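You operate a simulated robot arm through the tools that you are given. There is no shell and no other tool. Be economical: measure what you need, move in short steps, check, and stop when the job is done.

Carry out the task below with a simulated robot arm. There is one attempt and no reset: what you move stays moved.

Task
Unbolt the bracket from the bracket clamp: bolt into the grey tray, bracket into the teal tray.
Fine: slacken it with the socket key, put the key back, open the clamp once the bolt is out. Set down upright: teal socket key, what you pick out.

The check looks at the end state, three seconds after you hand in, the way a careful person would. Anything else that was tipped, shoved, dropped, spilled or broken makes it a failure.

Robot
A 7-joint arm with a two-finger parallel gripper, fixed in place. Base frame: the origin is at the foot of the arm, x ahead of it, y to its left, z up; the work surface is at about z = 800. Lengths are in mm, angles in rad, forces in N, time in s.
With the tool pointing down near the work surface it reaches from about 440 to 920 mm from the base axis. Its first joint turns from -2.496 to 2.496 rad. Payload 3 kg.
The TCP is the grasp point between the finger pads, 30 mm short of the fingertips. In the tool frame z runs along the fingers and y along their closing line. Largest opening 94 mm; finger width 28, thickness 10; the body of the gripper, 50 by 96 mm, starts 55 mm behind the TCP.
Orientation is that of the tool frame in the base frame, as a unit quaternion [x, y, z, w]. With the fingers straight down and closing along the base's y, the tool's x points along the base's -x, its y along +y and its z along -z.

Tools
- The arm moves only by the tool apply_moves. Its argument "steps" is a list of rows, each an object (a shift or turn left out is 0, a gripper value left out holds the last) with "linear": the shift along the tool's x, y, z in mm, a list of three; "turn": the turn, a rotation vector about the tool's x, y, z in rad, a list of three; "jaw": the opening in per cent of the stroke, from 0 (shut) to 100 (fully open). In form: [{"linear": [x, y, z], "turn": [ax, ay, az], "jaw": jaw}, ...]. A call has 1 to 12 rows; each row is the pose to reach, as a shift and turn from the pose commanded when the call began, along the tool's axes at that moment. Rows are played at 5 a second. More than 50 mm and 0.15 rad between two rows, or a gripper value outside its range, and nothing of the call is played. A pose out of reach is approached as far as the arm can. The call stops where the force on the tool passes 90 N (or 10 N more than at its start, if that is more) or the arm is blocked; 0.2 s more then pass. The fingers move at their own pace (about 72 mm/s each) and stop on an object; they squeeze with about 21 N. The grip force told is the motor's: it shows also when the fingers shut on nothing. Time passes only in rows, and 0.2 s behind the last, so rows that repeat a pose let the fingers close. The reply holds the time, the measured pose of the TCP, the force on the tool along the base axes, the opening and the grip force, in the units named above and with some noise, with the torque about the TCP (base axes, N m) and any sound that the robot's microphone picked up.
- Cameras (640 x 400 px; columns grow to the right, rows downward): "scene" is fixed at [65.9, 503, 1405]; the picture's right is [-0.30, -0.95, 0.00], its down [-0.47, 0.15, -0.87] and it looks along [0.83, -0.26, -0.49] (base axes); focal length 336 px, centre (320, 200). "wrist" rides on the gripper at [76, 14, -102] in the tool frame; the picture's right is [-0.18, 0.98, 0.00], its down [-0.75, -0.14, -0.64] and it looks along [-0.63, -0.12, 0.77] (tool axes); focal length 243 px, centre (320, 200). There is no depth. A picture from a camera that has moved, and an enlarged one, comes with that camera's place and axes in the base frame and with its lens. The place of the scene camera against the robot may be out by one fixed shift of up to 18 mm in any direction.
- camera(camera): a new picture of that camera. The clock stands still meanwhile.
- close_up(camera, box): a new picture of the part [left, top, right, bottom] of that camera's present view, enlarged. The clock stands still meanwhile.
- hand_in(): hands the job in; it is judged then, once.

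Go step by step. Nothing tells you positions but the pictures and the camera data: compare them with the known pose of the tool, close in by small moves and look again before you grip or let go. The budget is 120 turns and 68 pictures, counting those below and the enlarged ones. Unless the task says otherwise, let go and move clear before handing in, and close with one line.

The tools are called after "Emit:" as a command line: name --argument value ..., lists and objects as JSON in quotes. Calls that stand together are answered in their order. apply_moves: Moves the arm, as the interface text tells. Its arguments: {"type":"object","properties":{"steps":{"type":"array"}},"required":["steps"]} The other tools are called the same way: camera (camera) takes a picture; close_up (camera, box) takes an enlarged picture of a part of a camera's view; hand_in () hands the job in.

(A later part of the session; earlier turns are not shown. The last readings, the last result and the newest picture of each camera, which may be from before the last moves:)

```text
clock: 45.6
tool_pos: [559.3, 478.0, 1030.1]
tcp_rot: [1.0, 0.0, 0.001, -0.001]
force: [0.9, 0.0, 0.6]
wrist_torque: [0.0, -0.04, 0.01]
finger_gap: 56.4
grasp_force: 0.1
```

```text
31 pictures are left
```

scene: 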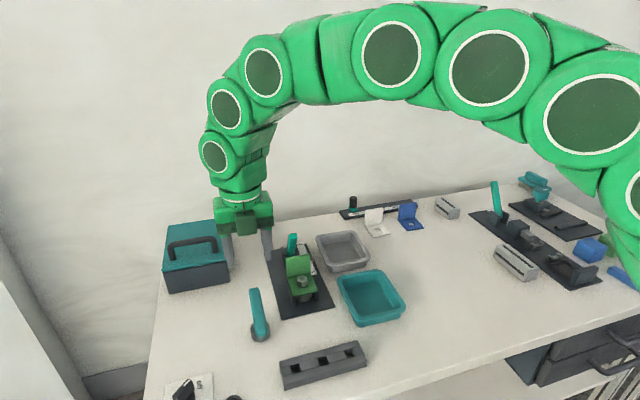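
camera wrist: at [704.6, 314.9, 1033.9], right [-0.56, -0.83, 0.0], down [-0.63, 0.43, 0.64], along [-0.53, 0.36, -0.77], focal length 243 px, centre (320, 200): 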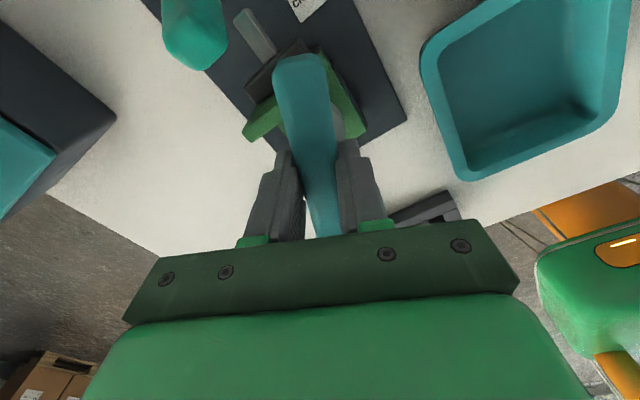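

The key stands where it was. I'll rotate back to the original yaw, so the camera stays on the -x side away from the lever, and move above the bolt.

Emit:
apply_moves --steps '[{"linear": [7.5, 10.8, 0], "turn": [0, 0, 0.143]}, {"linear": [15, 21.6, 0], "turn": [0, 0, 0.286]}, {"linear": [22.3, 32.5, 0], "turn": [0, 0, 0.428]}, {"linear": [29.7, 43.3, 0], "turn": [0, 0, 0.571]}, {"linear": [37, 54, 0], "turn": [0, 0, 0.714]}, {"linear": [44.6, 65, 0], "turn": [0, 0, 0.857]}, {"linear": [52, 75.7, 0], "turn": [0, 0, 1.0]}, {"linear": [59.4, 86.5, 0], "turn": [0, 0, 1.143]}, {"linear": [66.8, 97.4, 0], "turn": [0, 0, 1.285]}, {"linear": [74.3, 108.2, 0], "turn": [0, 0, 1.428]}, {"linear": [81.7, 119, 0], "turn": [0, 0, 1.571]}]'

Emit:
apply_moves --steps '[{"turn": [0, 0, 0.143]}, {"turn": [0, 0, 0.286]}, {"turn": [0, 0, 0.428]}, {"turn": [0, 0, 0.571]}, {"turn": [0, 0, 0.714]}, {"turn": [0, 0, 0.857]}, {"turn": [0, 0, 1.0]}, {"turn": [0, 0, 1.143]}, {"turn": [0, 0, 1.285]}, {"turn": [0, 0, 1.428]}, {"turn": [0, 0, 1.571]}, {"turn": [0, 0, 1.571]}]'

Emit:
camera --camera "wrist"

```text
clock: 48.0
tool_pos: [639.2, 355.6, 1030.0]
tcp_rot: [-0.706, 0.708, 0.0, 0.0]
force: [0.4, -0.8, -0.2]
wrist_torque: [-0.01, -0.01, 0.01]
finger_gap: 56.5
grasp_force: 0.0
```

```text
clock: 50.6
tool_pos: [639.9, 356.4, 1029.1]
tcp_rot: [0.001, 1.0, 0.0, 0.0]
force: [-0.3, -0.4, 0.9]
wrist_torque: [-0.02, -0.01, -0.03]
finger_gap: 56.6
grasp_force: 0.1
```

```text
30 pictures are left
camera wrist: at [563.9, 372.1, 1131.6], right [0.19, 0.98, 0.0], down [0.75, -0.14, 0.64], along [0.63, -0.12, -0.77], focal length 243 px, centre (320, 200)
```

wrist: 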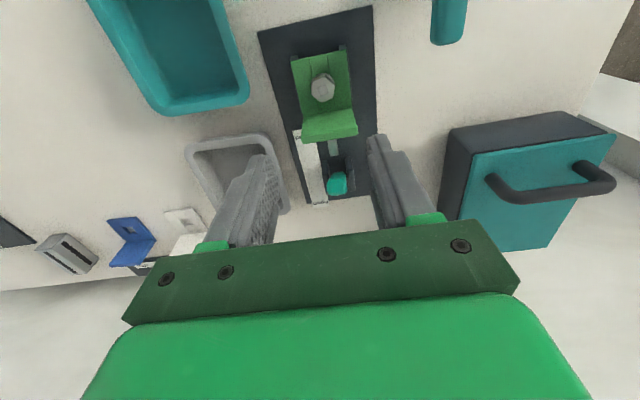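

The bolt is at about (640, 359.5). Descending around the head, stopping slightly high to check.

Emit:
apply_moves --steps '[{"linear": [-0.5, 3, 40]}, {"linear": [-0.5, 3, 80]}, {"linear": [-0.5, 3, 115]}, {"linear": [-0.5, 3, 140]}, {"linear": [-0.5, 3, 150]}, {"linear": [-0.5, 3, 150]}]'

Emit:
close_up --camera "scene" --box '[270, 230, 330, 300]'

Emit:
camera --camera "wrist"

```text
clock: 52.0
tool_pos: [639.9, 358.4, 881.1]
tcp_rot: [0.0, 1.0, 0.0, 0.0]
force: [0.8, 0.8, -0.3]
wrist_torque: [0.04, 0.0, 0.0]
finger_gap: 56.6
grasp_force: 0.1
```

```text
5.71 times, centred on (300, 265) of scene
camera zoom: at [65.9, 503.0, 1405.0], right [-0.3, -0.95, 0.0], down [-0.47, 0.15, -0.87], along [0.83, -0.26, -0.49], focal length 1918 px, centre (434, -171)
```

zoom: 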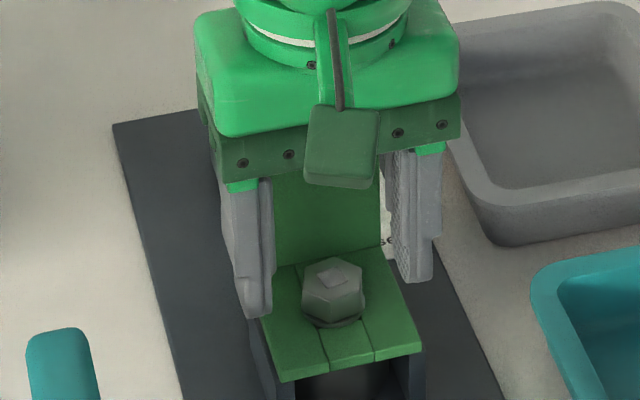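

```text
28 pictures are left
camera wrist: at [563.7, 374.6, 982.8], right [0.18, 0.98, 0.0], down [0.75, -0.14, 0.64], along [0.63, -0.12, -0.77], focal length 243 px, centre (320, 200)
```

wrist: 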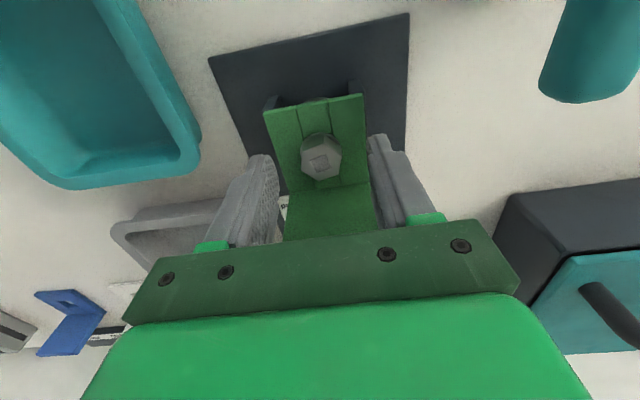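

Aligned within about 1–2 mm. I'll lower 9 mm, centre and close on the head.

Emit:
apply_moves --steps '[{"linear": [0.5, 1.5, 5], "jaw": 60}, {"linear": [0.5, 1.5, 9], "jaw": 60}, {"linear": [0.5, 1.5, 9], "jaw": 0}, {"linear": [0.5, 1.5, 9], "jaw": 0}, {"linear": [0.5, 1.5, 9], "jaw": 0}, {"linear": [0.5, 1.5, 9], "jaw": 0}]'

```text
clock: 53.4
tool_pos: [640.3, 359.8, 871.2]
tcp_rot: [0.001, 1.0, -0.001, 0.0]
force: [3.1, -22.5, -0.8]
wrist_torque: [-0.56, -0.12, -0.02]
finger_gap: 26.2
grasp_force: 21.2
```

Gripped at 26 mm, but with a side load. I'll ease 1.5 mm in -y, then lift gently.

Emit:
apply_moves --steps '[{"linear": [0, -0.8, 0]}, {"linear": [0, -1.5, 0]}, {"linear": [0, -1.5, 0]}]'

```text
clock: 54.2
tool_pos: [641.2, 359.6, 871.4]
tcp_rot: [0.0, 1.0, 0.0, 0.0]
force: [2.6, -9.9, 0.1]
wrist_torque: [-0.22, -0.04, 0.0]
finger_gap: 26.1
grasp_force: 20.7
```

Emit:
apply_moves --steps '[{"linear": [0.2, -0.9, -1]}, {"linear": [0.2, -0.9, -4]}, {"linear": [0.2, -0.9, -10]}, {"linear": [0.2, -0.9, -16]}, {"linear": [0.2, -0.9, -16]}]'

Emit:
close_up --camera "scene" --box '[270, 230, 330, 300]'

```text
clock: 55.4
tool_pos: [639.8, 358.5, 887.4]
tcp_rot: [0.001, 1.0, 0.0, 0.001]
force: [0.4, -0.2, 0.4]
wrist_torque: [0.02, 0.0, 0.01]
finger_gap: 0.0
grasp_force: 21.1
```

```text
5.71 times, centred on (300, 265) of scene
camera zoom: at [65.9, 503.0, 1405.0], right [-0.3, -0.95, 0.0], down [-0.47, 0.15, -0.87], along [0.83, -0.26, -0.49], focal length 1918 px, centre (434, -171)
```

zoom: 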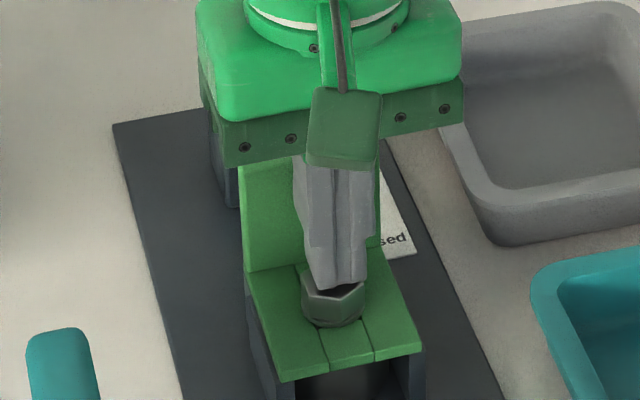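

The fingers slipped off. I'll regrip lower on the head and lift more slowly while turning counter-clockwise in case it is still in the thread.

Emit:
apply_moves --steps '[{"jaw": 60}, {"jaw": 60}, {"jaw": 60}, {"linear": [0, 0.5, 10], "jaw": 60}, {"linear": [0, 0.5, 17], "jaw": 60}, {"linear": [0, 0.5, 19], "jaw": 60}, {"linear": [0, 0.5, 19], "jaw": 60}]'

Emit:
close_up --camera "wrist" --box '[240, 80, 400, 220]'

```text
clock: 57.0
tool_pos: [639.2, 358.5, 869.3]
tcp_rot: [0.0, 1.0, 0.0, 0.002]
force: [-18.2, -9.6, 55.3]
wrist_torque: [-0.6, 0.66, -0.01]
finger_gap: 56.6
grasp_force: 0.2
```

```text
2.86 times, centred on (320, 150) of wrist
camera zoom: at [563.8, 374.4, 971.6], right [0.18, 0.98, 0.0], down [0.75, -0.14, 0.64], along [0.63, -0.12, -0.77], focal length 693 px, centre (320, 343)
```

zoom: 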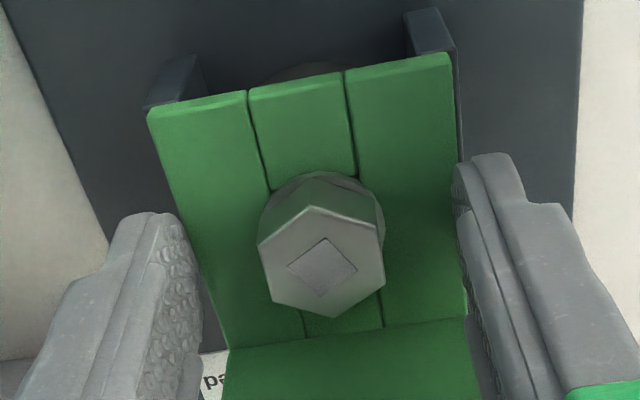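

The fingertips touched the bracket plate, so TCP 871 is as low as I can go. I'll back off, grip the flats, turn CCW a little and raise by small amounts while reading forces.

Emit:
apply_moves --steps '[{"linear": [0, 0, -2], "jaw": 60}, {"linear": [-0.5, 0.3, -2], "jaw": 60}, {"linear": [-0.5, 0.3, -2], "jaw": 0}, {"linear": [-0.5, 0.3, -2], "jaw": 0}, {"linear": [-0.5, 0.3, -2], "jaw": 0}, {"linear": [-0.5, 0.3, -2], "jaw": 0}]'

Emit:
apply_moves --steps '[{"turn": [0, 0, -0.1]}, {"turn": [0, 0, -0.2]}, {"turn": [0, 0, -0.3]}, {"turn": [0, 0, -0.4]}, {"turn": [0, 0, -0.4]}]'

```text
clock: 58.4
tool_pos: [640.7, 359.7, 870.4]
tcp_rot: [0.0, 1.0, 0.0, 0.001]
force: [6.8, 1.6, 20.0]
wrist_torque: [0.0, -0.2, -0.05]
finger_gap: 23.3
grasp_force: 21.2
```

```text
clock: 59.6
tool_pos: [640.7, 359.3, 870.5]
tcp_rot: [-0.199, 0.98, 0.001, 0.0]
force: [12.0, 12.1, 6.5]
wrist_torque: [0.33, -0.36, 0.01]
finger_gap: 23.3
grasp_force: 21.6
```

The flats are gripped squarely (23.3 mm) and the bolt turns freely. I'll ease the side load and try a slow lift.

Emit:
apply_moves --steps '[{"linear": [-1.3, 0.5, 0]}, {"linear": [-1.3, 0.5, -0.7]}, {"linear": [-1.3, 0.5, -1.5]}, {"linear": [-1.3, 0.5, -2.2]}, {"linear": [-1.3, 0.5, -3]}, {"linear": [-1.3, 0.5, -3]}]'

```text
clock: 61.0
tool_pos: [642.2, 361.2, 872.2]
tcp_rot: [-0.199, 0.98, 0.0, -0.001]
force: [-10.3, 1.8, -12.8]
wrist_torque: [0.02, 0.25, 0.01]
finger_gap: 23.5
grasp_force: 20.9
```

There is resistance of about 13 N. I'll turn further CCW at this height to see whether it unscrews.

Emit:
apply_moves --steps '[{"linear": [0.5, -0.3, 0], "turn": [0, 0, -0.1]}, {"linear": [0.5, -0.3, 0], "turn": [0, 0, -0.2]}, {"linear": [0.5, -0.3, 0], "turn": [0, 0, -0.3]}, {"linear": [0.5, -0.3, 0], "turn": [0, 0, -0.4]}, {"linear": [0.5, -0.3, 0], "turn": [0, 0, -0.5]}, {"linear": [0.5, -0.3, 0], "turn": [0, 0, -0.5]}]'

Emit:
close_up --camera "scene" --box '[270, 230, 330, 300]'

```text
clock: 62.4
tool_pos: [640.4, 360.7, 873.3]
tcp_rot: [-0.435, 0.9, 0.0, 0.001]
force: [-3.1, 19.6, -6.7]
wrist_torque: [0.46, -0.02, -0.01]
finger_gap: 23.4
grasp_force: 20.1
```

```text
5.71 times, centred on (300, 265) of scene
camera zoom: at [65.9, 503.0, 1405.0], right [-0.3, -0.95, 0.0], down [-0.47, 0.15, -0.87], along [0.83, -0.26, -0.49], focal length 1918 px, centre (434, -171)
```

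zoom: 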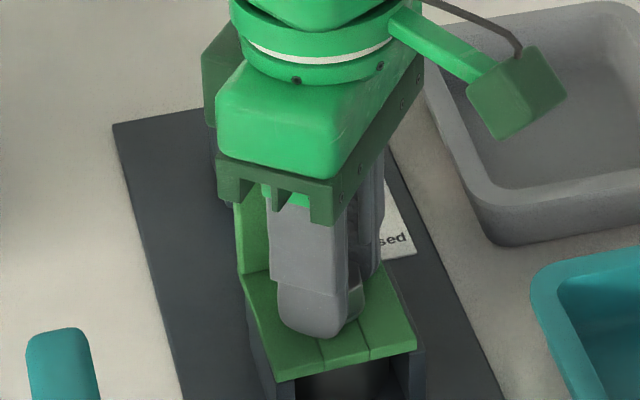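

Side load is now 19 N in y, which likely binds the bolt. I'll relieve it first and re-read.

Emit:
apply_moves --steps '[{"linear": [-0.5, 0.6, 0]}, {"linear": [-1.0, 1.15, 0]}, {"linear": [-1.0, 1.15, 0]}]'

```text
clock: 63.2
tool_pos: [640.1, 359.9, 872.1]
tcp_rot: [-0.435, 0.9, 0.0, 0.0]
force: [0.1, -0.2, -2.7]
wrist_torque: [0.03, -0.14, 0.02]
finger_gap: 23.1
grasp_force: 20.9
```

Relieved. Now I'll lift slowly.

Emit:
apply_moves --steps '[{"linear": [0, 0, -1]}, {"linear": [0, 0, -2]}, {"linear": [0, 0, -3]}, {"linear": [0, 0, -4]}, {"linear": [0, 0, -4]}]'

Emit:
close_up --camera "scene" --box '[270, 230, 330, 300]'

```text
clock: 64.4
tool_pos: [641.7, 360.6, 877.9]
tcp_rot: [-0.435, 0.901, 0.0, 0.001]
force: [6.0, -18.1, -14.3]
wrist_torque: [-0.45, -0.15, -0.03]
finger_gap: 23.5
grasp_force: 21.3
```

```text
5.71 times, centred on (300, 265) of scene
camera zoom: at [65.9, 503.0, 1405.0], right [-0.3, -0.95, 0.0], down [-0.47, 0.15, -0.87], along [0.83, -0.26, -0.49], focal length 1918 px, centre (434, -171)
```

zoom: 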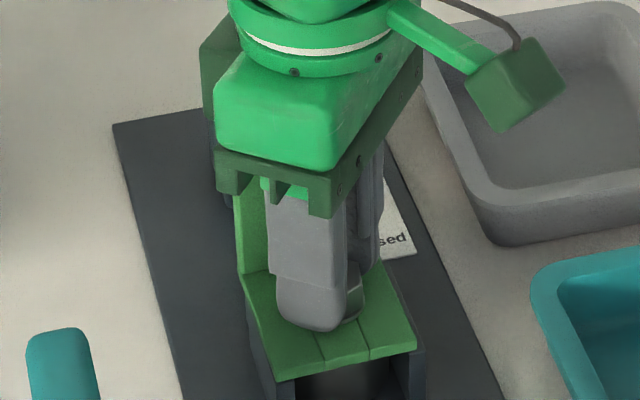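

It's rising while still gripped. I'll ease the side force and keep lifting.

Emit:
apply_moves --steps '[{"linear": [0.6, -0.9, 0]}, {"linear": [0.6, -0.9, -1]}, {"linear": [0.6, -0.9, -2]}, {"linear": [0.6, -0.9, -3]}, {"linear": [0.6, -0.9, -4]}, {"linear": [0.6, -0.9, -4]}]'

```text
clock: 65.8
tool_pos: [640.5, 361.1, 881.1]
tcp_rot: [-0.434, 0.901, 0.0, 0.0]
force: [0.8, 1.6, -15.0]
wrist_torque: [0.06, -0.02, 0.03]
finger_gap: 23.4
grasp_force: 20.8
```

Emit:
apply_moves --steps '[{"linear": [0, 0, -1]}, {"linear": [0, 0, -2]}, {"linear": [0, 0, -3]}, {"linear": [0, 0, -4]}, {"linear": [0, 0, -5]}, {"linear": [0, 0, -6]}, {"linear": [0, 0, -6]}]'

Emit:
close_up --camera "scene" --box '[270, 230, 330, 300]'

```text
clock: 67.4
tool_pos: [641.6, 359.6, 887.0]
tcp_rot: [-0.435, 0.901, 0.001, 0.001]
force: [0.0, -0.7, -0.1]
wrist_torque: [0.0, 0.04, -0.01]
finger_gap: 0.0
grasp_force: 21.1
```

```text
5.71 times, centred on (300, 265) of scene
camera zoom: at [65.9, 503.0, 1405.0], right [-0.3, -0.95, 0.0], down [-0.47, 0.15, -0.87], along [0.83, -0.26, -0.49], focal length 1918 px, centre (434, -171)
```

zoom: 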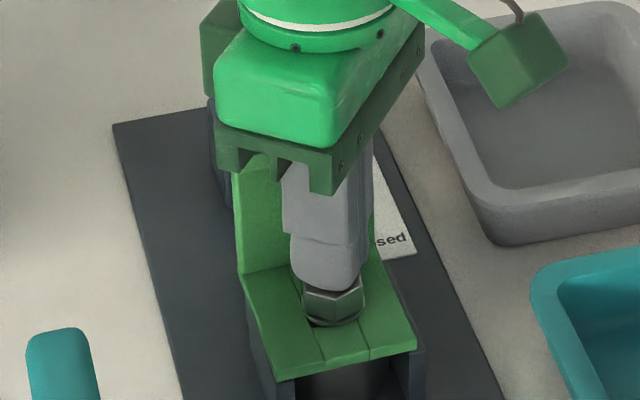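

It slipped off again, so the bolt is still held in its thread. I'll back off to see how high it now sits.

Emit:
apply_moves --steps '[{"linear": [0, 0, -30], "turn": [0, 0, 0.13], "jaw": 40}, {"linear": [0, 0, -70], "turn": [0, 0, 0.26], "jaw": 40}, {"linear": [0, 0, -110], "turn": [0, 0, 0.39], "jaw": 40}, {"linear": [0, 0, -143], "turn": [0, 0, 0.52], "jaw": 40}, {"linear": [0, 0, -143], "turn": [0, 0, 0.65], "jaw": 40}, {"linear": [0, 0, -143], "turn": [0, 0, 0.78], "jaw": 40}, {"linear": [0, 0, -143], "turn": [0, 0, 0.9], "jaw": 40}, {"linear": [0, 0, -143], "turn": [0, 0, 0.9], "jaw": 60}]'

Emit:
close_up --camera "scene" --box '[270, 230, 330, 300]'

Emit:
close_up --camera "wrist" --box '[250, 20, 410, 200]'

```text
clock: 69.2
tool_pos: [641.3, 360.4, 1031.2]
tcp_rot: [0.002, 1.0, 0.0, 0.0]
force: [1.2, -1.0, -0.4]
wrist_torque: [0.02, -0.01, 0.03]
finger_gap: 56.3
grasp_force: 0.1
```

```text
5.71 times, centred on (300, 265) of scene
camera zoom: at [65.9, 503.0, 1405.0], right [-0.3, -0.95, 0.0], down [-0.47, 0.15, -0.87], along [0.83, -0.26, -0.49], focal length 1918 px, centre (434, -171)
```

zoom: 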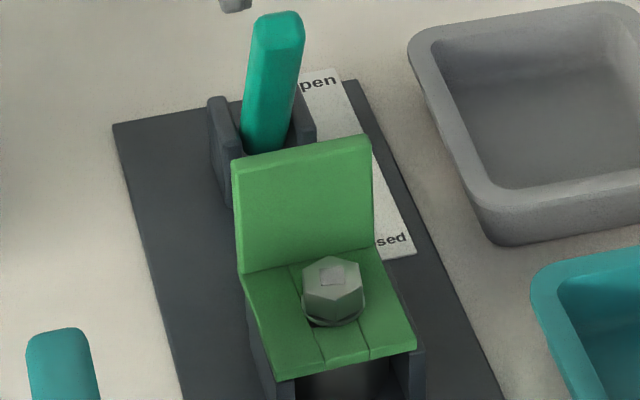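

```text
2.22 times, centred on (330, 110) of wrist
camera zoom: at [564.6, 375.7, 1132.7], right [0.19, 0.98, 0.0], down [0.75, -0.14, 0.64], along [0.63, -0.12, -0.77], focal length 539 px, centre (298, 400)
```

zoom: 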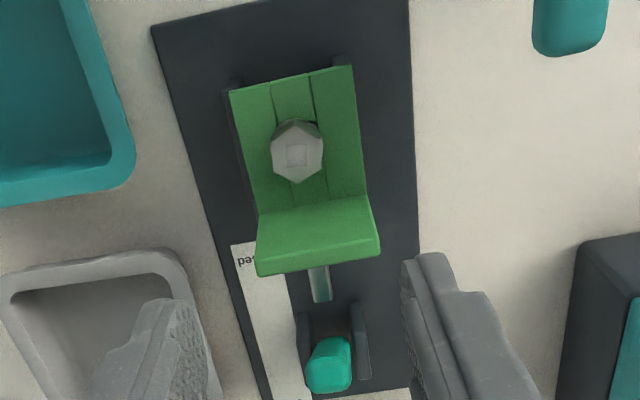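

The bolt height hasn't changed and the bracket only shifted about 2 mm, so the bolt needs further unscrewing. I'll grip the flats again and turn a long stroke CCW with a slight upward pull.

Emit:
apply_moves --steps '[{"linear": [0, 0, 45], "turn": [0, 0, 0.05], "jaw": 50}, {"linear": [0, 0, 90], "turn": [0, 0, 0.1], "jaw": 50}, {"linear": [0, 0, 135], "turn": [0, 0, 0.147], "jaw": 50}, {"linear": [0, 0, 153], "turn": [0, 0, 0.147], "jaw": 50}, {"linear": [0, 0, 159], "turn": [0, 0, 0.147], "jaw": 50}, {"linear": [0, 0, 159], "turn": [0, 0, 0.147], "jaw": 0}, {"linear": [0, 0, 159], "turn": [0, 0, 0.147], "jaw": 0}, {"linear": [0, 0, 159], "turn": [0, 0, 0.147], "jaw": 0}]'

Emit:
apply_moves --steps '[{"turn": [0, 0, -0.14]}, {"turn": [0, 0, -0.28]}, {"turn": [0, 0, -0.42]}, {"turn": [0, 0, -0.56]}, {"turn": [0, 0, -0.7]}, {"turn": [0, 0, -0.84]}, {"turn": [0, 0, -0.98]}, {"turn": [0, 0, -1.12]}, {"turn": [0, 0, -1.26]}, {"turn": [0, 0, -1.4]}, {"turn": [0, 0, -1.54]}, {"turn": [0, 0, -1.68]}]'

```text
clock: 71.0
tool_pos: [642.3, 360.1, 870.4]
tcp_rot: [0.075, 0.997, -0.001, -0.001]
force: [2.2, -4.1, -1.4]
wrist_torque: [-0.11, -0.13, 0.0]
finger_gap: 23.4
grasp_force: 21.5
```

```text
clock: 73.6
tool_pos: [640.3, 360.5, 870.8]
tcp_rot: [-0.693, 0.721, 0.001, 0.0]
force: [-11.4, 7.8, 7.9]
wrist_torque: [0.2, 0.25, -0.06]
finger_gap: 23.2
grasp_force: 21.6
```

The upward force grew during the turn, so the bolt is climbing. I'll finish this stroke, then release, swing back and repeat.

Emit:
apply_moves --steps '[{"linear": [-0.5, 0.8, -0.3]}, {"linear": [-0.5, 0.8, -0.5], "turn": [0, 0, -0.14]}, {"linear": [-0.5, 0.8, -0.7], "turn": [0, 0, -0.28]}, {"linear": [-0.5, 0.8, -0.8], "turn": [0, 0, -0.4]}, {"linear": [-0.5, 0.8, -0.8], "turn": [0, 0, -0.4]}]'

Emit:
apply_moves --steps '[{"jaw": 29}, {"jaw": 29}, {"linear": [0, 0, -12], "jaw": 29}, {"linear": [0, 0, -22], "jaw": 29}, {"linear": [0, 0, -22], "turn": [0, 0, 0.14]}, {"linear": [0, 0, -22], "turn": [0, 0, 0.28]}, {"linear": [0, 0, -22], "turn": [0, 0, 0.42]}, {"linear": [0, 0, -22], "turn": [0, 0, 0.56]}, {"linear": [0, 0, -22], "turn": [0, 0, 0.7]}, {"linear": [0, 0, -22], "turn": [0, 0, 0.84]}, {"linear": [0, 0, -22], "turn": [0, 0, 0.98]}, {"linear": [0, 0, -22], "turn": [0, 0, 1.047]}]'

Emit:
apply_moves --steps '[{"turn": [0, 0, 0.14]}, {"turn": [0, 0, 0.28]}, {"turn": [0, 0, 0.42]}, {"turn": [0, 0, 0.56]}, {"turn": [0, 0, 0.7]}, {"turn": [0, 0, 0.84]}, {"turn": [0, 0, 0.98]}, {"turn": [0, 0, 1.047]}, {"turn": [0, 0, 1.047]}]'

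Emit:
close_up --camera "wrist" --box '[240, 80, 400, 220]'

```text
clock: 74.8
tool_pos: [640.8, 361.1, 871.2]
tcp_rot: [0.823, -0.568, 0.0, 0.001]
force: [2.4, 10.6, -2.9]
wrist_torque: [0.32, 0.02, 0.0]
finger_gap: 23.3
grasp_force: 20.6
```

```text
clock: 77.4
tool_pos: [639.3, 361.0, 893.8]
tcp_rot: [-0.427, 0.904, 0.0, 0.0]
force: [-0.2, -0.2, -0.4]
wrist_torque: [-0.05, 0.02, 0.02]
finger_gap: 27.3
grasp_force: 0.0
```

```text
clock: 79.4
tool_pos: [639.9, 360.3, 892.9]
tcp_rot: [0.081, 0.997, -0.001, 0.0]
force: [0.2, 0.7, -0.2]
wrist_torque: [-0.04, 0.0, 0.03]
finger_gap: 27.4
grasp_force: 0.1
```

```text
2.86 times, centred on (320, 150) of wrist
camera zoom: at [567.2, 388.5, 995.0], right [0.34, 0.94, 0.0], down [0.72, -0.26, 0.64], along [0.6, -0.22, -0.77], focal length 693 px, centre (320, 343)
```

zoom: 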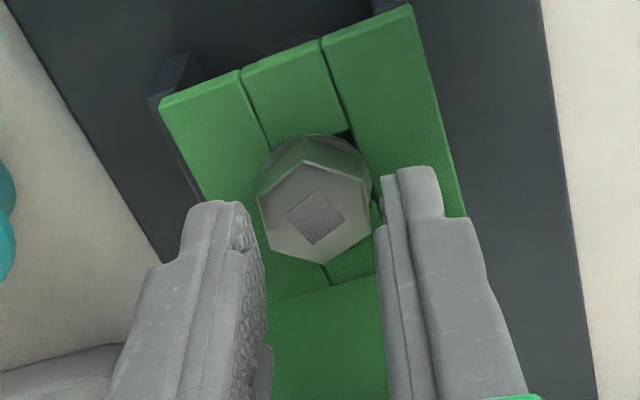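

The bolt is on a real thread, rising roughly 1.4 mm per half turn. I'll swing to -68°, grip and do 180° strokes, with a slight rise on each.

Emit:
apply_moves --steps '[{"linear": [0, 0, 0], "turn": [0, 0, 0.14], "jaw": 36}, {"linear": [0, 0, 0], "turn": [0, 0, 0.28]}, {"linear": [0, 0, 5], "turn": [0, 0, 0.42]}, {"linear": [0, 0, 10], "turn": [0, 0, 0.56]}, {"linear": [0, 0, 14], "turn": [0, 0, 0.7]}, {"linear": [0, 0, 18], "turn": [0, 0, 0.84]}, {"linear": [0, 0, 20], "turn": [0, 0, 0.98]}, {"linear": [0, 0, 20.5], "turn": [0, 0, 1.03]}, {"linear": [0, 0, 20.5], "turn": [0, 0, 1.03], "jaw": 0}, {"linear": [0, 0, 20.5], "turn": [0, 0, 1.03], "jaw": 0}, {"linear": [0, 0, 20.5], "turn": [0, 0, 1.03], "jaw": 0}]'

Emit:
apply_moves --steps '[{"turn": [0, 0, -0.14]}, {"linear": [0, 0, -0.1], "turn": [0, 0, -0.28]}, {"linear": [0, 0, -0.2], "turn": [0, 0, -0.42]}, {"linear": [0, 0, -0.2], "turn": [0, 0, -0.56]}, {"linear": [0, 0, -0.3], "turn": [0, 0, -0.7]}, {"linear": [0, 0, -0.4], "turn": [0, 0, -0.84]}, {"linear": [0, 0, -0.4], "turn": [0, 0, -0.98]}, {"linear": [0, 0, -0.5], "turn": [0, 0, -1.12]}, {"linear": [0, 0, -0.6], "turn": [0, 0, -1.26]}, {"linear": [0, 0, -0.6], "turn": [0, 0, -1.4]}, {"linear": [0, 0, -0.7], "turn": [0, 0, -1.54]}, {"linear": [0, 0, -0.7], "turn": [0, 0, -1.68]}]'

Emit:
apply_moves --steps '[{"turn": [0, 0, -0.14]}, {"linear": [0, 0, -0.1], "turn": [0, 0, -0.28]}, {"linear": [0, 0, -0.2], "turn": [0, 0, -0.42]}, {"linear": [0, 0, -0.2], "turn": [0, 0, -0.56]}, {"linear": [0, 0, -0.3], "turn": [0, 0, -0.7]}, {"linear": [0, 0, -0.4], "turn": [0, 0, -0.84]}, {"linear": [0, 0, -0.4], "turn": [0, 0, -0.98]}, {"linear": [0, 0, -0.5], "turn": [0, 0, -1.12]}, {"linear": [0, 0, -0.6], "turn": [0, 0, -1.26]}, {"linear": [0, 0, -0.6], "turn": [0, 0, -1.4]}, {"linear": [0, 0, -0.6], "turn": [0, 0, -1.46]}]'

```text
clock: 81.8
tool_pos: [640.6, 359.0, 872.6]
tcp_rot: [0.561, 0.828, 0.0, 0.0]
force: [3.5, -14.0, -1.7]
wrist_torque: [-0.41, -0.08, -0.03]
finger_gap: 23.3
grasp_force: 20.8
```

```text
clock: 84.4
tool_pos: [639.9, 360.3, 874.1]
tcp_rot: [-0.243, 0.97, 0.0, 0.0]
force: [-0.2, -32.2, -2.3]
wrist_torque: [-0.79, 0.03, 0.0]
finger_gap: 23.6
grasp_force: 20.8
```

```text
clock: 86.8
tool_pos: [640.1, 361.2, 876.2]
tcp_rot: [0.827, -0.562, -0.001, 0.001]
force: [-10.1, -4.4, 12.3]
wrist_torque: [0.13, 0.35, -0.08]
finger_gap: 23.5
grasp_force: 20.6
```

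The bolt keeps pushing up. I'll check its height.

Emit:
close_up --camera "scene" --box '[270, 230, 330, 300]'

```text
5.71 times, centred on (300, 265) of scene
camera zoom: at [65.9, 503.0, 1405.0], right [-0.3, -0.95, 0.0], down [-0.47, 0.15, -0.87], along [0.83, -0.26, -0.49], focal length 1918 px, centre (434, -171)
```

zoom: 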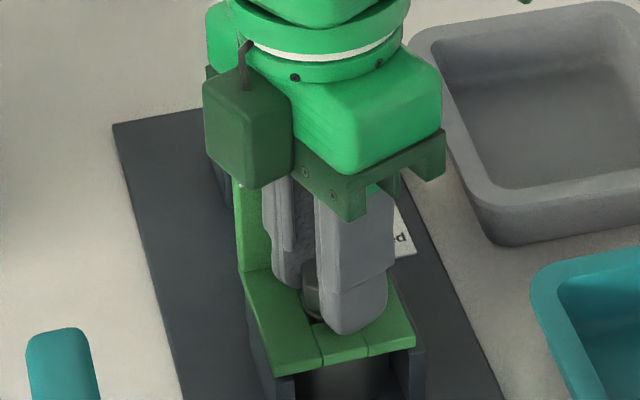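

I'll test with a small straight pull whether it's free.

Emit:
apply_moves --steps '[{"linear": [0, 0.6, -1]}, {"linear": [0, 0.6, -2]}, {"linear": [0, 0.6, -2.5]}, {"linear": [0, 0.6, -2.5]}]'

```text
clock: 87.8
tool_pos: [640.1, 360.2, 875.9]
tcp_rot: [0.827, -0.562, -0.001, 0.001]
force: [-5.5, 2.7, -16.3]
wrist_torque: [0.1, 0.14, 0.02]
finger_gap: 23.3
grasp_force: 20.7
```

Still threaded. Another cycle: open, swing back 180°, grip, turn 180°.

Emit:
apply_moves --steps '[{"jaw": 36}, {"linear": [0, 0, 1], "turn": [0, 0, 0.143], "jaw": 36}, {"linear": [0, 0, 1], "turn": [0, 0, 0.286]}, {"linear": [0, 0, 1], "turn": [0, 0, 0.429]}, {"linear": [0, 0, 1], "turn": [0, 0, 0.572]}, {"linear": [0, 0, 1], "turn": [0, 0, 0.715]}, {"linear": [0, 0, 1], "turn": [0, 0, 0.858]}, {"linear": [0, 0, 1], "turn": [0, 0, 1.001]}, {"linear": [0, 0, 1], "turn": [0, 0, 1.144]}, {"linear": [0, 0, 1], "turn": [0, 0, 1.287]}, {"linear": [0, 0, 1], "turn": [0, 0, 1.43]}, {"linear": [0, 0, 1], "turn": [0, 0, 1.573]}]'

Emit:
apply_moves --steps '[{"turn": [0, 0, 0.143]}, {"turn": [0, 0, 0.286]}, {"turn": [0, 0, 0.429]}, {"turn": [0, 0, 0.572]}, {"turn": [0, 0, 0.715]}, {"turn": [0, 0, 0.858]}, {"turn": [0, 0, 1.001]}, {"turn": [0, 0, 1.144]}, {"turn": [0, 0, 1.287]}, {"turn": [0, 0, 1.43]}, {"turn": [0, 0, 1.573]}, {"turn": [0, 0, 1.573], "jaw": 0}]'

Emit:
apply_moves --steps '[{"jaw": 0}, {"linear": [0, 0, -0.1], "turn": [0, 0, -0.143]}, {"linear": [0, 0, -0.2], "turn": [0, 0, -0.286]}, {"linear": [0, 0, -0.3], "turn": [0, 0, -0.429]}, {"linear": [0, 0, -0.4], "turn": [0, 0, -0.572]}, {"linear": [0, 0, -0.5], "turn": [0, 0, -0.715]}, {"linear": [0, 0, -0.6], "turn": [0, 0, -0.858]}, {"linear": [0, 0, -0.7], "turn": [0, 0, -1.001]}, {"linear": [0, 0, -0.8], "turn": [0, 0, -1.144]}, {"linear": [0, 0, -0.9], "turn": [0, 0, -1.287]}, {"linear": [0, 0, -1.0], "turn": [0, 0, -1.43]}, {"linear": [0, 0, -1.1], "turn": [0, 0, -1.573]}]'

Emit:
apply_moves --steps '[{"linear": [0, 0, -0.1], "turn": [0, 0, -0.143]}, {"linear": [0, 0, -0.2], "turn": [0, 0, -0.286]}, {"linear": [0, 0, -0.3], "turn": [0, 0, -0.429]}, {"linear": [0, 0, -0.4], "turn": [0, 0, -0.572]}, {"linear": [0, 0, -0.5], "turn": [0, 0, -0.715]}, {"linear": [0, 0, -0.6], "turn": [0, 0, -0.858]}, {"linear": [0, 0, -0.7], "turn": [0, 0, -1.001]}, {"linear": [0, 0, -0.8], "turn": [0, 0, -1.144]}, {"linear": [0, 0, -0.9], "turn": [0, 0, -1.287]}, {"linear": [0, 0, -1.0], "turn": [0, 0, -1.43]}, {"linear": [0, 0, -1.1], "turn": [0, 0, -1.573]}]'

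```text
clock: 90.4
tool_pos: [640.3, 360.2, 877.6]
tcp_rot: [-0.186, 0.983, 0.0, 0.0]
force: [-1.7, -0.3, -0.1]
wrist_torque: [0.02, -0.03, -0.04]
finger_gap: 33.6
grasp_force: 0.2
```

```text
clock: 93.0
tool_pos: [640.2, 359.3, 876.4]
tcp_rot: [0.564, 0.826, 0.0, 0.0]
force: [5.0, -3.5, 0.4]
wrist_torque: [-0.13, -0.14, -0.04]
finger_gap: 23.2
grasp_force: 20.8
```

```text
clock: 95.6
tool_pos: [640.9, 358.1, 876.2]
tcp_rot: [-0.187, 0.982, -0.001, 0.0]
force: [-6.3, -28.4, 0.1]
wrist_torque: [-0.74, 0.19, 0.02]
finger_gap: 23.5
grasp_force: 20.7
```

```text
clock: 98.0
tool_pos: [641.3, 359.9, 877.6]
tcp_rot: [0.828, -0.56, -0.001, 0.0]
force: [-1.0, -3.3, -5.1]
wrist_torque: [0.03, 0.05, -0.04]
finger_gap: 23.3
grasp_force: 21.2
```

The bolt follows the rise. Another cycle, with a look afterwards.

Emit:
apply_moves --steps '[{"jaw": 36}, {"linear": [0, 0, 1], "turn": [0, 0, 0.143], "jaw": 36}, {"linear": [0, 0, 1], "turn": [0, 0, 0.286]}, {"linear": [0, 0, 1], "turn": [0, 0, 0.429]}, {"linear": [0, 0, 1], "turn": [0, 0, 0.572]}, {"linear": [0, 0, 1], "turn": [0, 0, 0.715]}, {"linear": [0, 0, 1], "turn": [0, 0, 0.858]}, {"linear": [0, 0, 1], "turn": [0, 0, 1.001]}, {"linear": [0, 0, 1], "turn": [0, 0, 1.144]}, {"linear": [0, 0, 1], "turn": [0, 0, 1.287]}, {"linear": [0, 0, 1], "turn": [0, 0, 1.43]}, {"linear": [0, 0, 1], "turn": [0, 0, 1.573]}]'

Emit:
close_up --camera "scene" --box '[270, 230, 330, 300]'

Emit:
apply_moves --steps '[{"turn": [0, 0, 0.143]}, {"turn": [0, 0, 0.286]}, {"turn": [0, 0, 0.429]}, {"turn": [0, 0, 0.572]}, {"turn": [0, 0, 0.715]}, {"turn": [0, 0, 0.858]}, {"turn": [0, 0, 1.001]}, {"turn": [0, 0, 1.144]}, {"turn": [0, 0, 1.287]}, {"turn": [0, 0, 1.43]}, {"turn": [0, 0, 1.573]}, {"turn": [0, 0, 1.573], "jaw": 0}]'

Emit:
apply_moves --steps '[{"jaw": 0}, {"linear": [0, 0, -0.1], "turn": [0, 0, -0.143]}, {"linear": [0, 0, -0.2], "turn": [0, 0, -0.286]}, {"linear": [0, 0, -0.3], "turn": [0, 0, -0.429]}, {"linear": [0, 0, -0.4], "turn": [0, 0, -0.572]}, {"linear": [0, 0, -0.5], "turn": [0, 0, -0.715]}, {"linear": [0, 0, -0.6], "turn": [0, 0, -0.858]}, {"linear": [0, 0, -0.7], "turn": [0, 0, -1.001]}, {"linear": [0, 0, -0.8], "turn": [0, 0, -1.144]}, {"linear": [0, 0, -0.9], "turn": [0, 0, -1.287]}, {"linear": [0, 0, -1.0], "turn": [0, 0, -1.43]}, {"linear": [0, 0, -1.1], "turn": [0, 0, -1.573]}]'

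Emit:
apply_moves --steps '[{"linear": [0, 0, -0.1], "turn": [0, 0, -0.143]}, {"linear": [0, 0, -0.2], "turn": [0, 0, -0.286]}, {"linear": [0, 0, -0.3], "turn": [0, 0, -0.429]}, {"linear": [0, 0, -0.4], "turn": [0, 0, -0.572]}, {"linear": [0, 0, -0.5], "turn": [0, 0, -0.715]}, {"linear": [0, 0, -0.6], "turn": [0, 0, -0.858]}, {"linear": [0, 0, -0.7], "turn": [0, 0, -1.001]}, {"linear": [0, 0, -0.8], "turn": [0, 0, -1.144]}, {"linear": [0, 0, -0.9], "turn": [0, 0, -1.287]}, {"linear": [0, 0, -1.0], "turn": [0, 0, -1.43]}, {"linear": [0, 0, -1.1], "turn": [0, 0, -1.573]}]'

```text
clock: 100.6
tool_pos: [638.9, 361.3, 876.0]
tcp_rot: [-0.186, 0.983, 0.001, -0.001]
force: [-0.2, -0.5, -0.9]
wrist_torque: [0.02, 0.0, 0.0]
finger_gap: 33.8
grasp_force: 0.1
```

```text
5.71 times, centred on (300, 265) of scene
camera zoom: at [65.9, 503.0, 1405.0], right [-0.3, -0.95, 0.0], down [-0.47, 0.15, -0.87], along [0.83, -0.26, -0.49], focal length 1918 px, centre (434, -171)
```

zoom: 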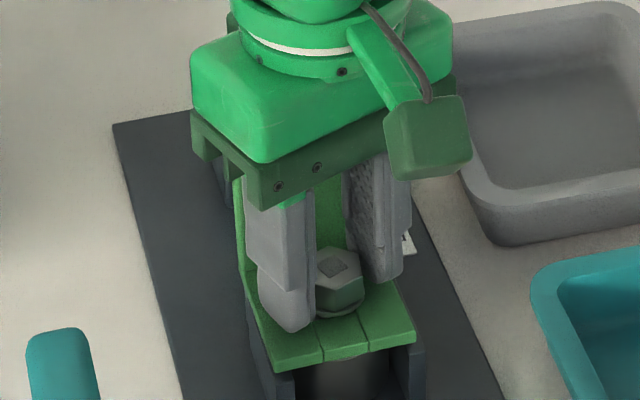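

```text
clock: 103.2
tool_pos: [640.0, 359.2, 876.9]
tcp_rot: [0.564, 0.825, 0.0, 0.0]
force: [10.0, 0.3, -0.5]
wrist_torque: [-0.06, -0.24, -0.01]
finger_gap: 23.4
grasp_force: 20.8
```

```text
clock: 105.8
tool_pos: [639.5, 359.0, 877.9]
tcp_rot: [-0.188, 0.982, 0.0, 0.0]
force: [3.8, -26.7, 4.7]
wrist_torque: [-0.76, 0.05, -0.01]
finger_gap: 23.6
grasp_force: 20.5
```

```text
clock: 108.2
tool_pos: [639.3, 360.7, 879.2]
tcp_rot: [0.828, -0.561, 0.001, 0.0]
force: [0.1, 0.3, -0.1]
wrist_torque: [-0.02, 0.0, -0.04]
finger_gap: 23.3
grasp_force: 21.5
```

Forces are now zero all round, so it may be free. Gentle pull test.

Emit:
apply_moves --steps '[{"linear": [0, 0, -1]}, {"linear": [0, 0, -2]}, {"linear": [0, 0, -3]}, {"linear": [0, 0, -4]}, {"linear": [0, 0, -4]}]'

```text
clock: 109.4
tool_pos: [640.0, 361.0, 883.8]
tcp_rot: [0.828, -0.561, 0.001, 0.0]
force: [-0.6, -0.5, -0.1]
wrist_torque: [0.0, -0.01, 0.04]
finger_gap: 23.3
grasp_force: 20.8
```

The bolt is free and rising with the gripper. I'll lift it clear and look.

Emit:
apply_moves --steps '[{"linear": [0, 0, -10]}, {"linear": [0, 0, -25]}, {"linear": [0, 0, -50]}, {"linear": [0, 0, -90]}, {"linear": [0, 0, -130]}, {"linear": [0, 0, -130]}]'

Emit:
close_up --camera "scene" --box '[250, 170, 370, 300]'

```text
clock: 110.8
tool_pos: [639.1, 360.5, 1012.4]
tcp_rot: [0.828, -0.561, 0.0, 0.0]
force: [-0.4, 0.3, -0.1]
wrist_torque: [0.01, 0.02, 0.01]
finger_gap: 23.4
grasp_force: 21.1
```

```text
3.08 times, centred on (310, 235) of scene
camera zoom: at [65.9, 503.0, 1405.0], right [-0.3, -0.95, 0.0], down [-0.47, 0.15, -0.87], along [0.83, -0.26, -0.49], focal length 1033 px, centre (351, 92)
```

zoom: 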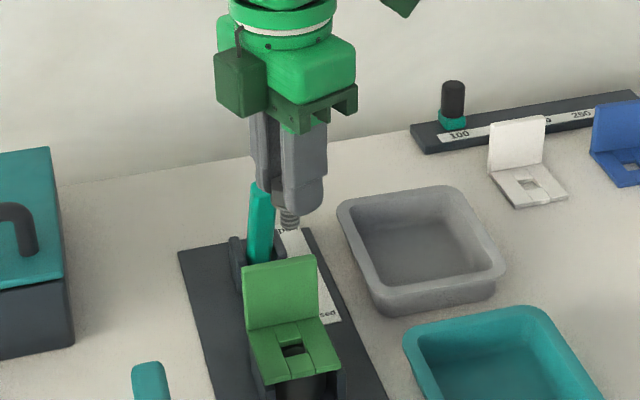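

The bolt is out with its threaded shank below. I'll carry it over the grey tray, turning back toward 0°.

Emit:
apply_moves --steps '[{"linear": [16, -5.5, -10], "turn": [0, 0, 0.14]}, {"linear": [31, -11, -18], "turn": [0, 0, 0.28]}, {"linear": [47, -16.5, -18], "turn": [0, 0, 0.42]}, {"linear": [63, -22, -18], "turn": [0, 0, 0.56]}, {"linear": [78, -27.5, -18], "turn": [0, 0, 0.7]}, {"linear": [94, -33, -18], "turn": [0, 0, 0.84]}, {"linear": [110, -38.6, -18], "turn": [0, 0, 0.98]}, {"linear": [125, -44, -18], "turn": [0, 0, 1.12]}, {"linear": [141, -49.6, -18], "turn": [0, 0, 1.26]}, {"linear": [157, -55, -18], "turn": [0, 0, 1.4]}, {"linear": [172, -60.7, -18], "turn": [0, 0, 1.54]}, {"linear": [187.9, -66.2, -18], "turn": [0, 0, 1.68]}]'

Emit:
apply_moves --steps '[{"turn": [0, 0, 0.135]}, {"turn": [0, 0, 0.269]}, {"turn": [0, 0, 0.269]}]'

Emit:
camera --camera "wrist"

Emit:
close_up --camera "scene" --box '[290, 150, 420, 290]'

```text
clock: 113.4
tool_pos: [770.6, 209.5, 1032.0]
tcp_rot: [-0.133, 0.991, -0.001, 0.001]
force: [-0.8, -0.7, -0.6]
wrist_torque: [-0.01, -0.04, -0.01]
finger_gap: 23.3
grasp_force: 20.7
```

```text
clock: 114.2
tool_pos: [771.6, 210.1, 1030.3]
tcp_rot: [0.0, 1.0, 0.0, 0.0]
force: [-0.5, 0.1, -1.9]
wrist_torque: [-0.01, -0.02, -0.01]
finger_gap: 23.3
grasp_force: 21.0
```

```text
16 pictures are left
camera wrist: at [694.5, 225.2, 1133.6], right [0.19, 0.98, 0.0], down [0.75, -0.14, 0.64], along [0.63, -0.12, -0.77], focal length 243 px, centre (320, 200)
```

wrist: 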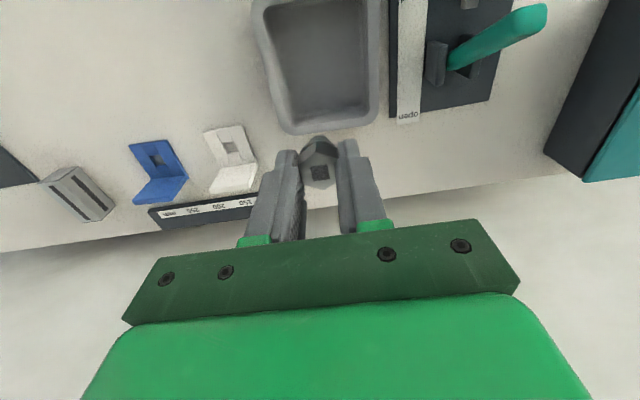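

```text
2.86 times, centred on (355, 220) of scene
camera zoom: at [65.9, 503.0, 1405.0], right [-0.3, -0.95, 0.0], down [-0.47, 0.15, -0.87], along [0.83, -0.26, -0.49], focal length 959 px, centre (220, 143)
```

zoom: 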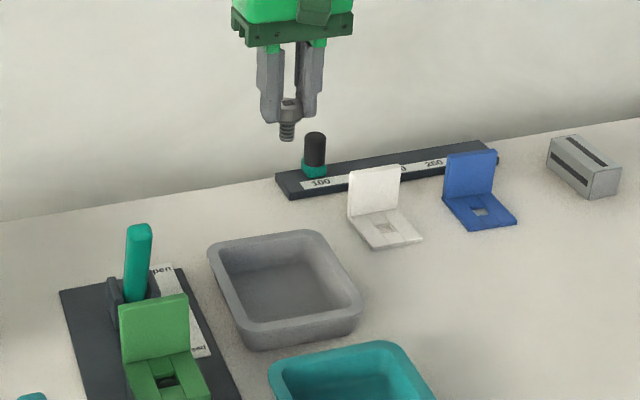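

Tray centre ≈(758, 213). I'll shift there and descend to just above the floor.

Emit:
apply_moves --steps '[{"linear": [13.6, 3, 30]}, {"linear": [13.6, 3, 75]}, {"linear": [13.6, 3, 115]}, {"linear": [13.6, 3, 145]}, {"linear": [13.6, 3, 160]}, {"linear": [13.6, 3, 160]}]'

Emit:
close_up --camera "scene" --box '[305, 210, 385, 290]'

```text
clock: 115.6
tool_pos: [756.1, 213.8, 869.3]
tcp_rot: [0.0, 1.0, 0.0, 0.001]
force: [0.2, -0.6, -0.4]
wrist_torque: [0.01, 0.01, 0.02]
finger_gap: 23.5
grasp_force: 20.9
```

```text
5.00 times, centred on (345, 250) of scene
camera zoom: at [65.9, 503.0, 1405.0], right [-0.3, -0.95, 0.0], down [-0.47, 0.15, -0.87], along [0.83, -0.26, -0.49], focal length 1678 px, centre (195, -50)
```

zoom: 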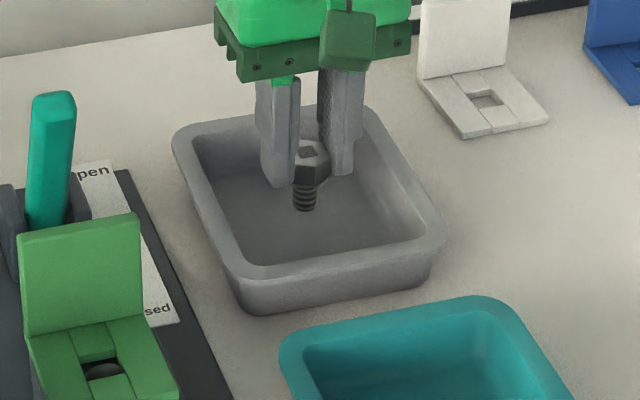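

Good. Lowering slowly to find the tray floor.

Emit:
apply_moves --steps '[{"linear": [0, 0, 2]}, {"linear": [0, 0, 4]}, {"linear": [0, 0, 6]}, {"linear": [0, 0, 7]}, {"linear": [0, 0, 7]}]'

```text
clock: 116.8
tool_pos: [756.2, 214.2, 863.4]
tcp_rot: [0.0, 1.0, 0.0, -0.001]
force: [0.6, -0.2, -1.0]
wrist_torque: [0.01, 0.02, 0.03]
finger_gap: 23.2
grasp_force: 20.8
```

Emit:
apply_moves --steps '[{"linear": [0, 0, 1]}, {"linear": [0, 0, 2]}, {"linear": [0, 0, 3]}, {"linear": [0, 0, 3]}]'

```text
clock: 117.8
tool_pos: [757.1, 213.8, 860.4]
tcp_rot: [0.0, 1.0, 0.0, 0.001]
force: [-0.1, 0.9, -1.3]
wrist_torque: [-0.01, 0.0, 0.01]
finger_gap: 23.1
grasp_force: 20.9
```

Emit:
apply_moves --steps '[{"linear": [0, 0, 1]}, {"linear": [0, 0, 2]}, {"linear": [0, 0, 3]}, {"linear": [0, 0, 3]}]'

Emit:
close_up --camera "scene" --box '[325, 220, 375, 270]'

```text
clock: 118.8
tool_pos: [757.0, 213.7, 858.6]
tcp_rot: [0.0, 1.0, 0.0, 0.0]
force: [-0.5, -0.3, -1.5]
wrist_torque: [-0.01, 0.02, 0.01]
finger_gap: 23.4
grasp_force: 21.1
```

```text
8.00 times, centred on (350, 245) of scene
camera zoom: at [65.9, 503.0, 1405.0], right [-0.3, -0.95, 0.0], down [-0.47, 0.15, -0.87], along [0.83, -0.26, -0.49], focal length 2685 px, centre (80, -160)
```

zoom: 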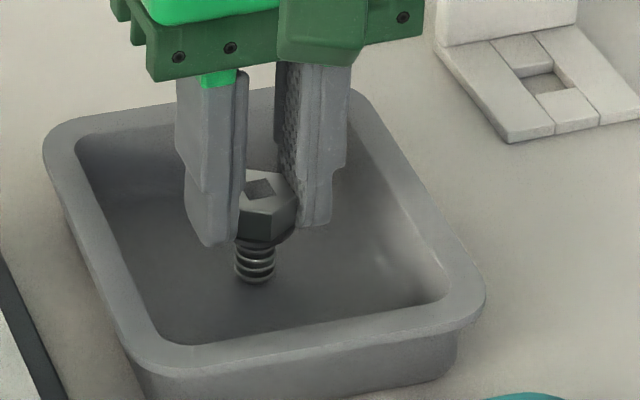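

Emit:
apply_moves --steps '[{"linear": [0, 0, 1]}, {"linear": [0, 0, 2]}, {"linear": [0, 0, 2.5]}, {"linear": [0, 0, 2.5]}]'

Emit:
apply_moves --steps '[{"linear": [0, 0, 0.7]}, {"linear": [0, 0, 1.4]}, {"linear": [0, 0, 1.4]}]'

```text
clock: 119.8
tool_pos: [755.9, 214.2, 855.6]
tcp_rot: [0.0, 1.0, -0.001, -0.001]
force: [-0.8, 0.6, -1.7]
wrist_torque: [-0.01, 0.02, 0.01]
finger_gap: 23.4
grasp_force: 21.2
```

```text
clock: 120.6
tool_pos: [757.2, 212.6, 855.9]
tcp_rot: [0.0, 1.0, 0.0, 0.0]
force: [-2.6, 2.1, 12.4]
wrist_torque: [0.15, 0.11, 0.02]
finger_gap: 23.3
grasp_force: 20.9
```

Contact at 12 N. I'll back off slightly, release gently and rise straight up.

Emit:
apply_moves --steps '[{"linear": [0, 0, -0.8]}, {"linear": [0, 0, -0.8]}, {"linear": [0, 0, -0.8], "jaw": 26}, {"linear": [0, 0, -0.8], "jaw": 30}, {"linear": [0, 0, -0.8], "jaw": 36}, {"linear": [0, 0, -0.8], "jaw": 42}, {"linear": [0, 0, -0.8], "jaw": 42}, {"linear": [0, 0, -20], "jaw": 42}, {"linear": [0, 0, -55], "jaw": 42}, {"linear": [0, 0, -100], "jaw": 42}, {"linear": [0, 0, -145], "jaw": 42}]'

Emit:
close_up --camera "scene" --box '[270, 200, 390, 300]'

```text
clock: 123.0
tool_pos: [758.1, 212.6, 998.5]
tcp_rot: [0.001, 1.0, 0.0, -0.002]
force: [0.6, 0.1, -1.1]
wrist_torque: [-0.01, 0.01, 0.0]
finger_gap: 39.5
grasp_force: 0.0
```

```text
4.00 times, centred on (330, 250) of scene
camera zoom: at [65.9, 503.0, 1405.0], right [-0.3, -0.95, 0.0], down [-0.47, 0.15, -0.87], along [0.83, -0.26, -0.49], focal length 1343 px, centre (280, 0)
```

zoom: 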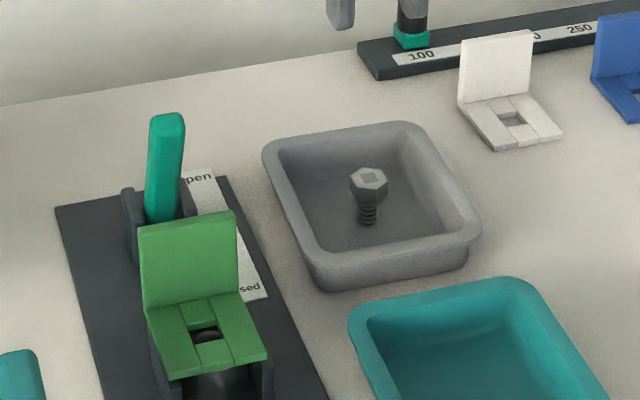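

The bolt stands upright in the grey tray. Next I open the clamp: close the fingers, come down between flange and lever, and push the lever toward +x.

Emit:
apply_moves --steps '[{"linear": [20, 37, -10], "jaw": 0}, {"linear": [40, 73, -10], "jaw": 0}, {"linear": [60, 110, -10], "jaw": 0}, {"linear": [80, 146, -10], "jaw": 0}, {"linear": [80, 146, 20], "jaw": 0}, {"linear": [80, 146, 50], "jaw": 0}, {"linear": [80, 146, 50], "jaw": 0}]'

Emit:
close_up --camera "scene" --box '[250, 190, 350, 300]'

```text
clock: 124.6
tool_pos: [676.8, 359.2, 951.5]
tcp_rot: [0.0, 1.0, 0.0, 0.0]
force: [0.7, -0.3, 0.2]
wrist_torque: [0.0, -0.02, -0.02]
finger_gap: 0.1
grasp_force: 20.7
```

```text
3.64 times, centred on (300, 245) of scene
camera zoom: at [65.9, 503.0, 1405.0], right [-0.3, -0.95, 0.0], down [-0.47, 0.15, -0.87], along [0.83, -0.26, -0.49], focal length 1220 px, centre (393, 36)
```

zoom: 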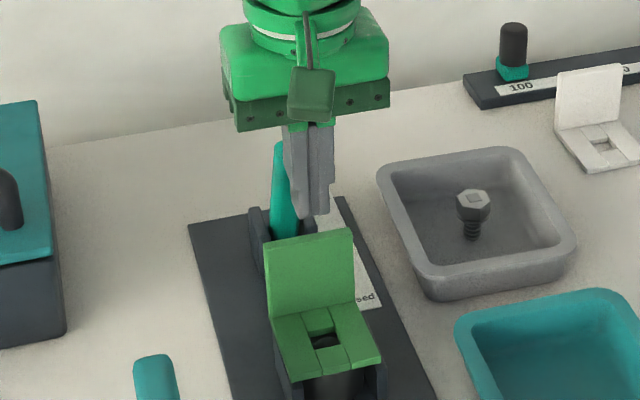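

Aligned with the lever. I'll lower slightly and push in +x.

Emit:
apply_moves --steps '[{"linear": [0, 0, 7], "jaw": 0}, {"linear": [-10, 0, 7]}, {"linear": [-18, 0, 7]}, {"linear": [-26, 0, 7]}, {"linear": [-34, 0, 7]}, {"linear": [-42, 0, 7]}, {"linear": [-50, 0, 7]}, {"linear": [-58, 0, 7]}, {"linear": [-66, 0, 7]}]'

```text
clock: 126.6
tool_pos: [743.7, 360.3, 944.8]
tcp_rot: [0.001, 1.0, 0.001, 0.001]
force: [-5.1, -8.0, 33.2]
wrist_torque: [-0.02, -0.55, -0.1]
finger_gap: 0.0
grasp_force: 21.1
```

Emit:
close_up --camera "scene" --box '[250, 190, 350, 300]'

```text
3.64 times, centred on (300, 245) of scene
camera zoom: at [65.9, 503.0, 1405.0], right [-0.3, -0.95, 0.0], down [-0.47, 0.15, -0.87], along [0.83, -0.26, -0.49], focal length 1220 px, centre (393, 36)
```

zoom: 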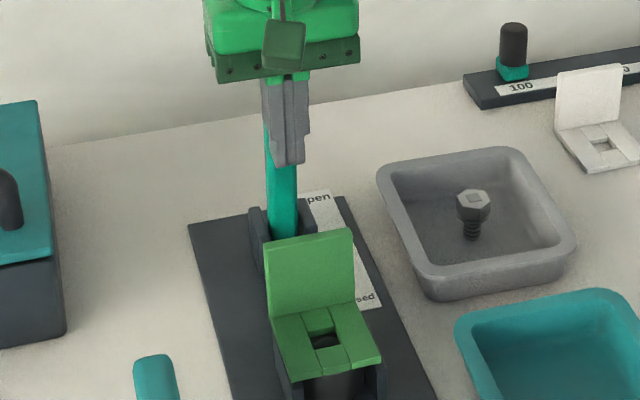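

The lever is swinging up. Continuing the push.

Emit:
apply_moves --steps '[{"linear": [-8, 0, 0]}, {"linear": [-16, 0, 0]}, {"linear": [-24, 0, 0]}, {"linear": [-32, 0, 0]}, {"linear": [-40, 0, 0]}, {"linear": [-48, 0, 0]}, {"linear": [-56, 0, 0]}]'

Emit:
close_up --camera "scene" --box '[250, 180, 350, 300]'

```text
clock: 128.2
tool_pos: [798.2, 359.0, 941.4]
tcp_rot: [0.001, 1.0, 0.0, -0.001]
force: [-0.1, -0.4, -0.7]
wrist_torque: [-0.01, -0.04, -0.01]
finger_gap: 0.1
grasp_force: 21.6
```

```text
3.33 times, centred on (300, 240) of scene
camera zoom: at [65.9, 503.0, 1405.0], right [-0.3, -0.95, 0.0], down [-0.47, 0.15, -0.87], along [0.83, -0.26, -0.49], focal length 1119 px, centre (387, 67)
```

zoom: 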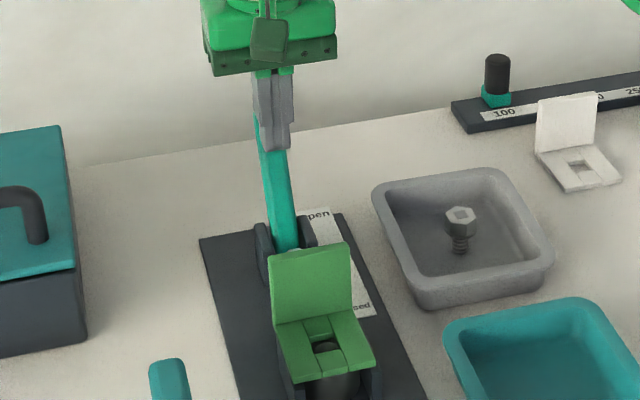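

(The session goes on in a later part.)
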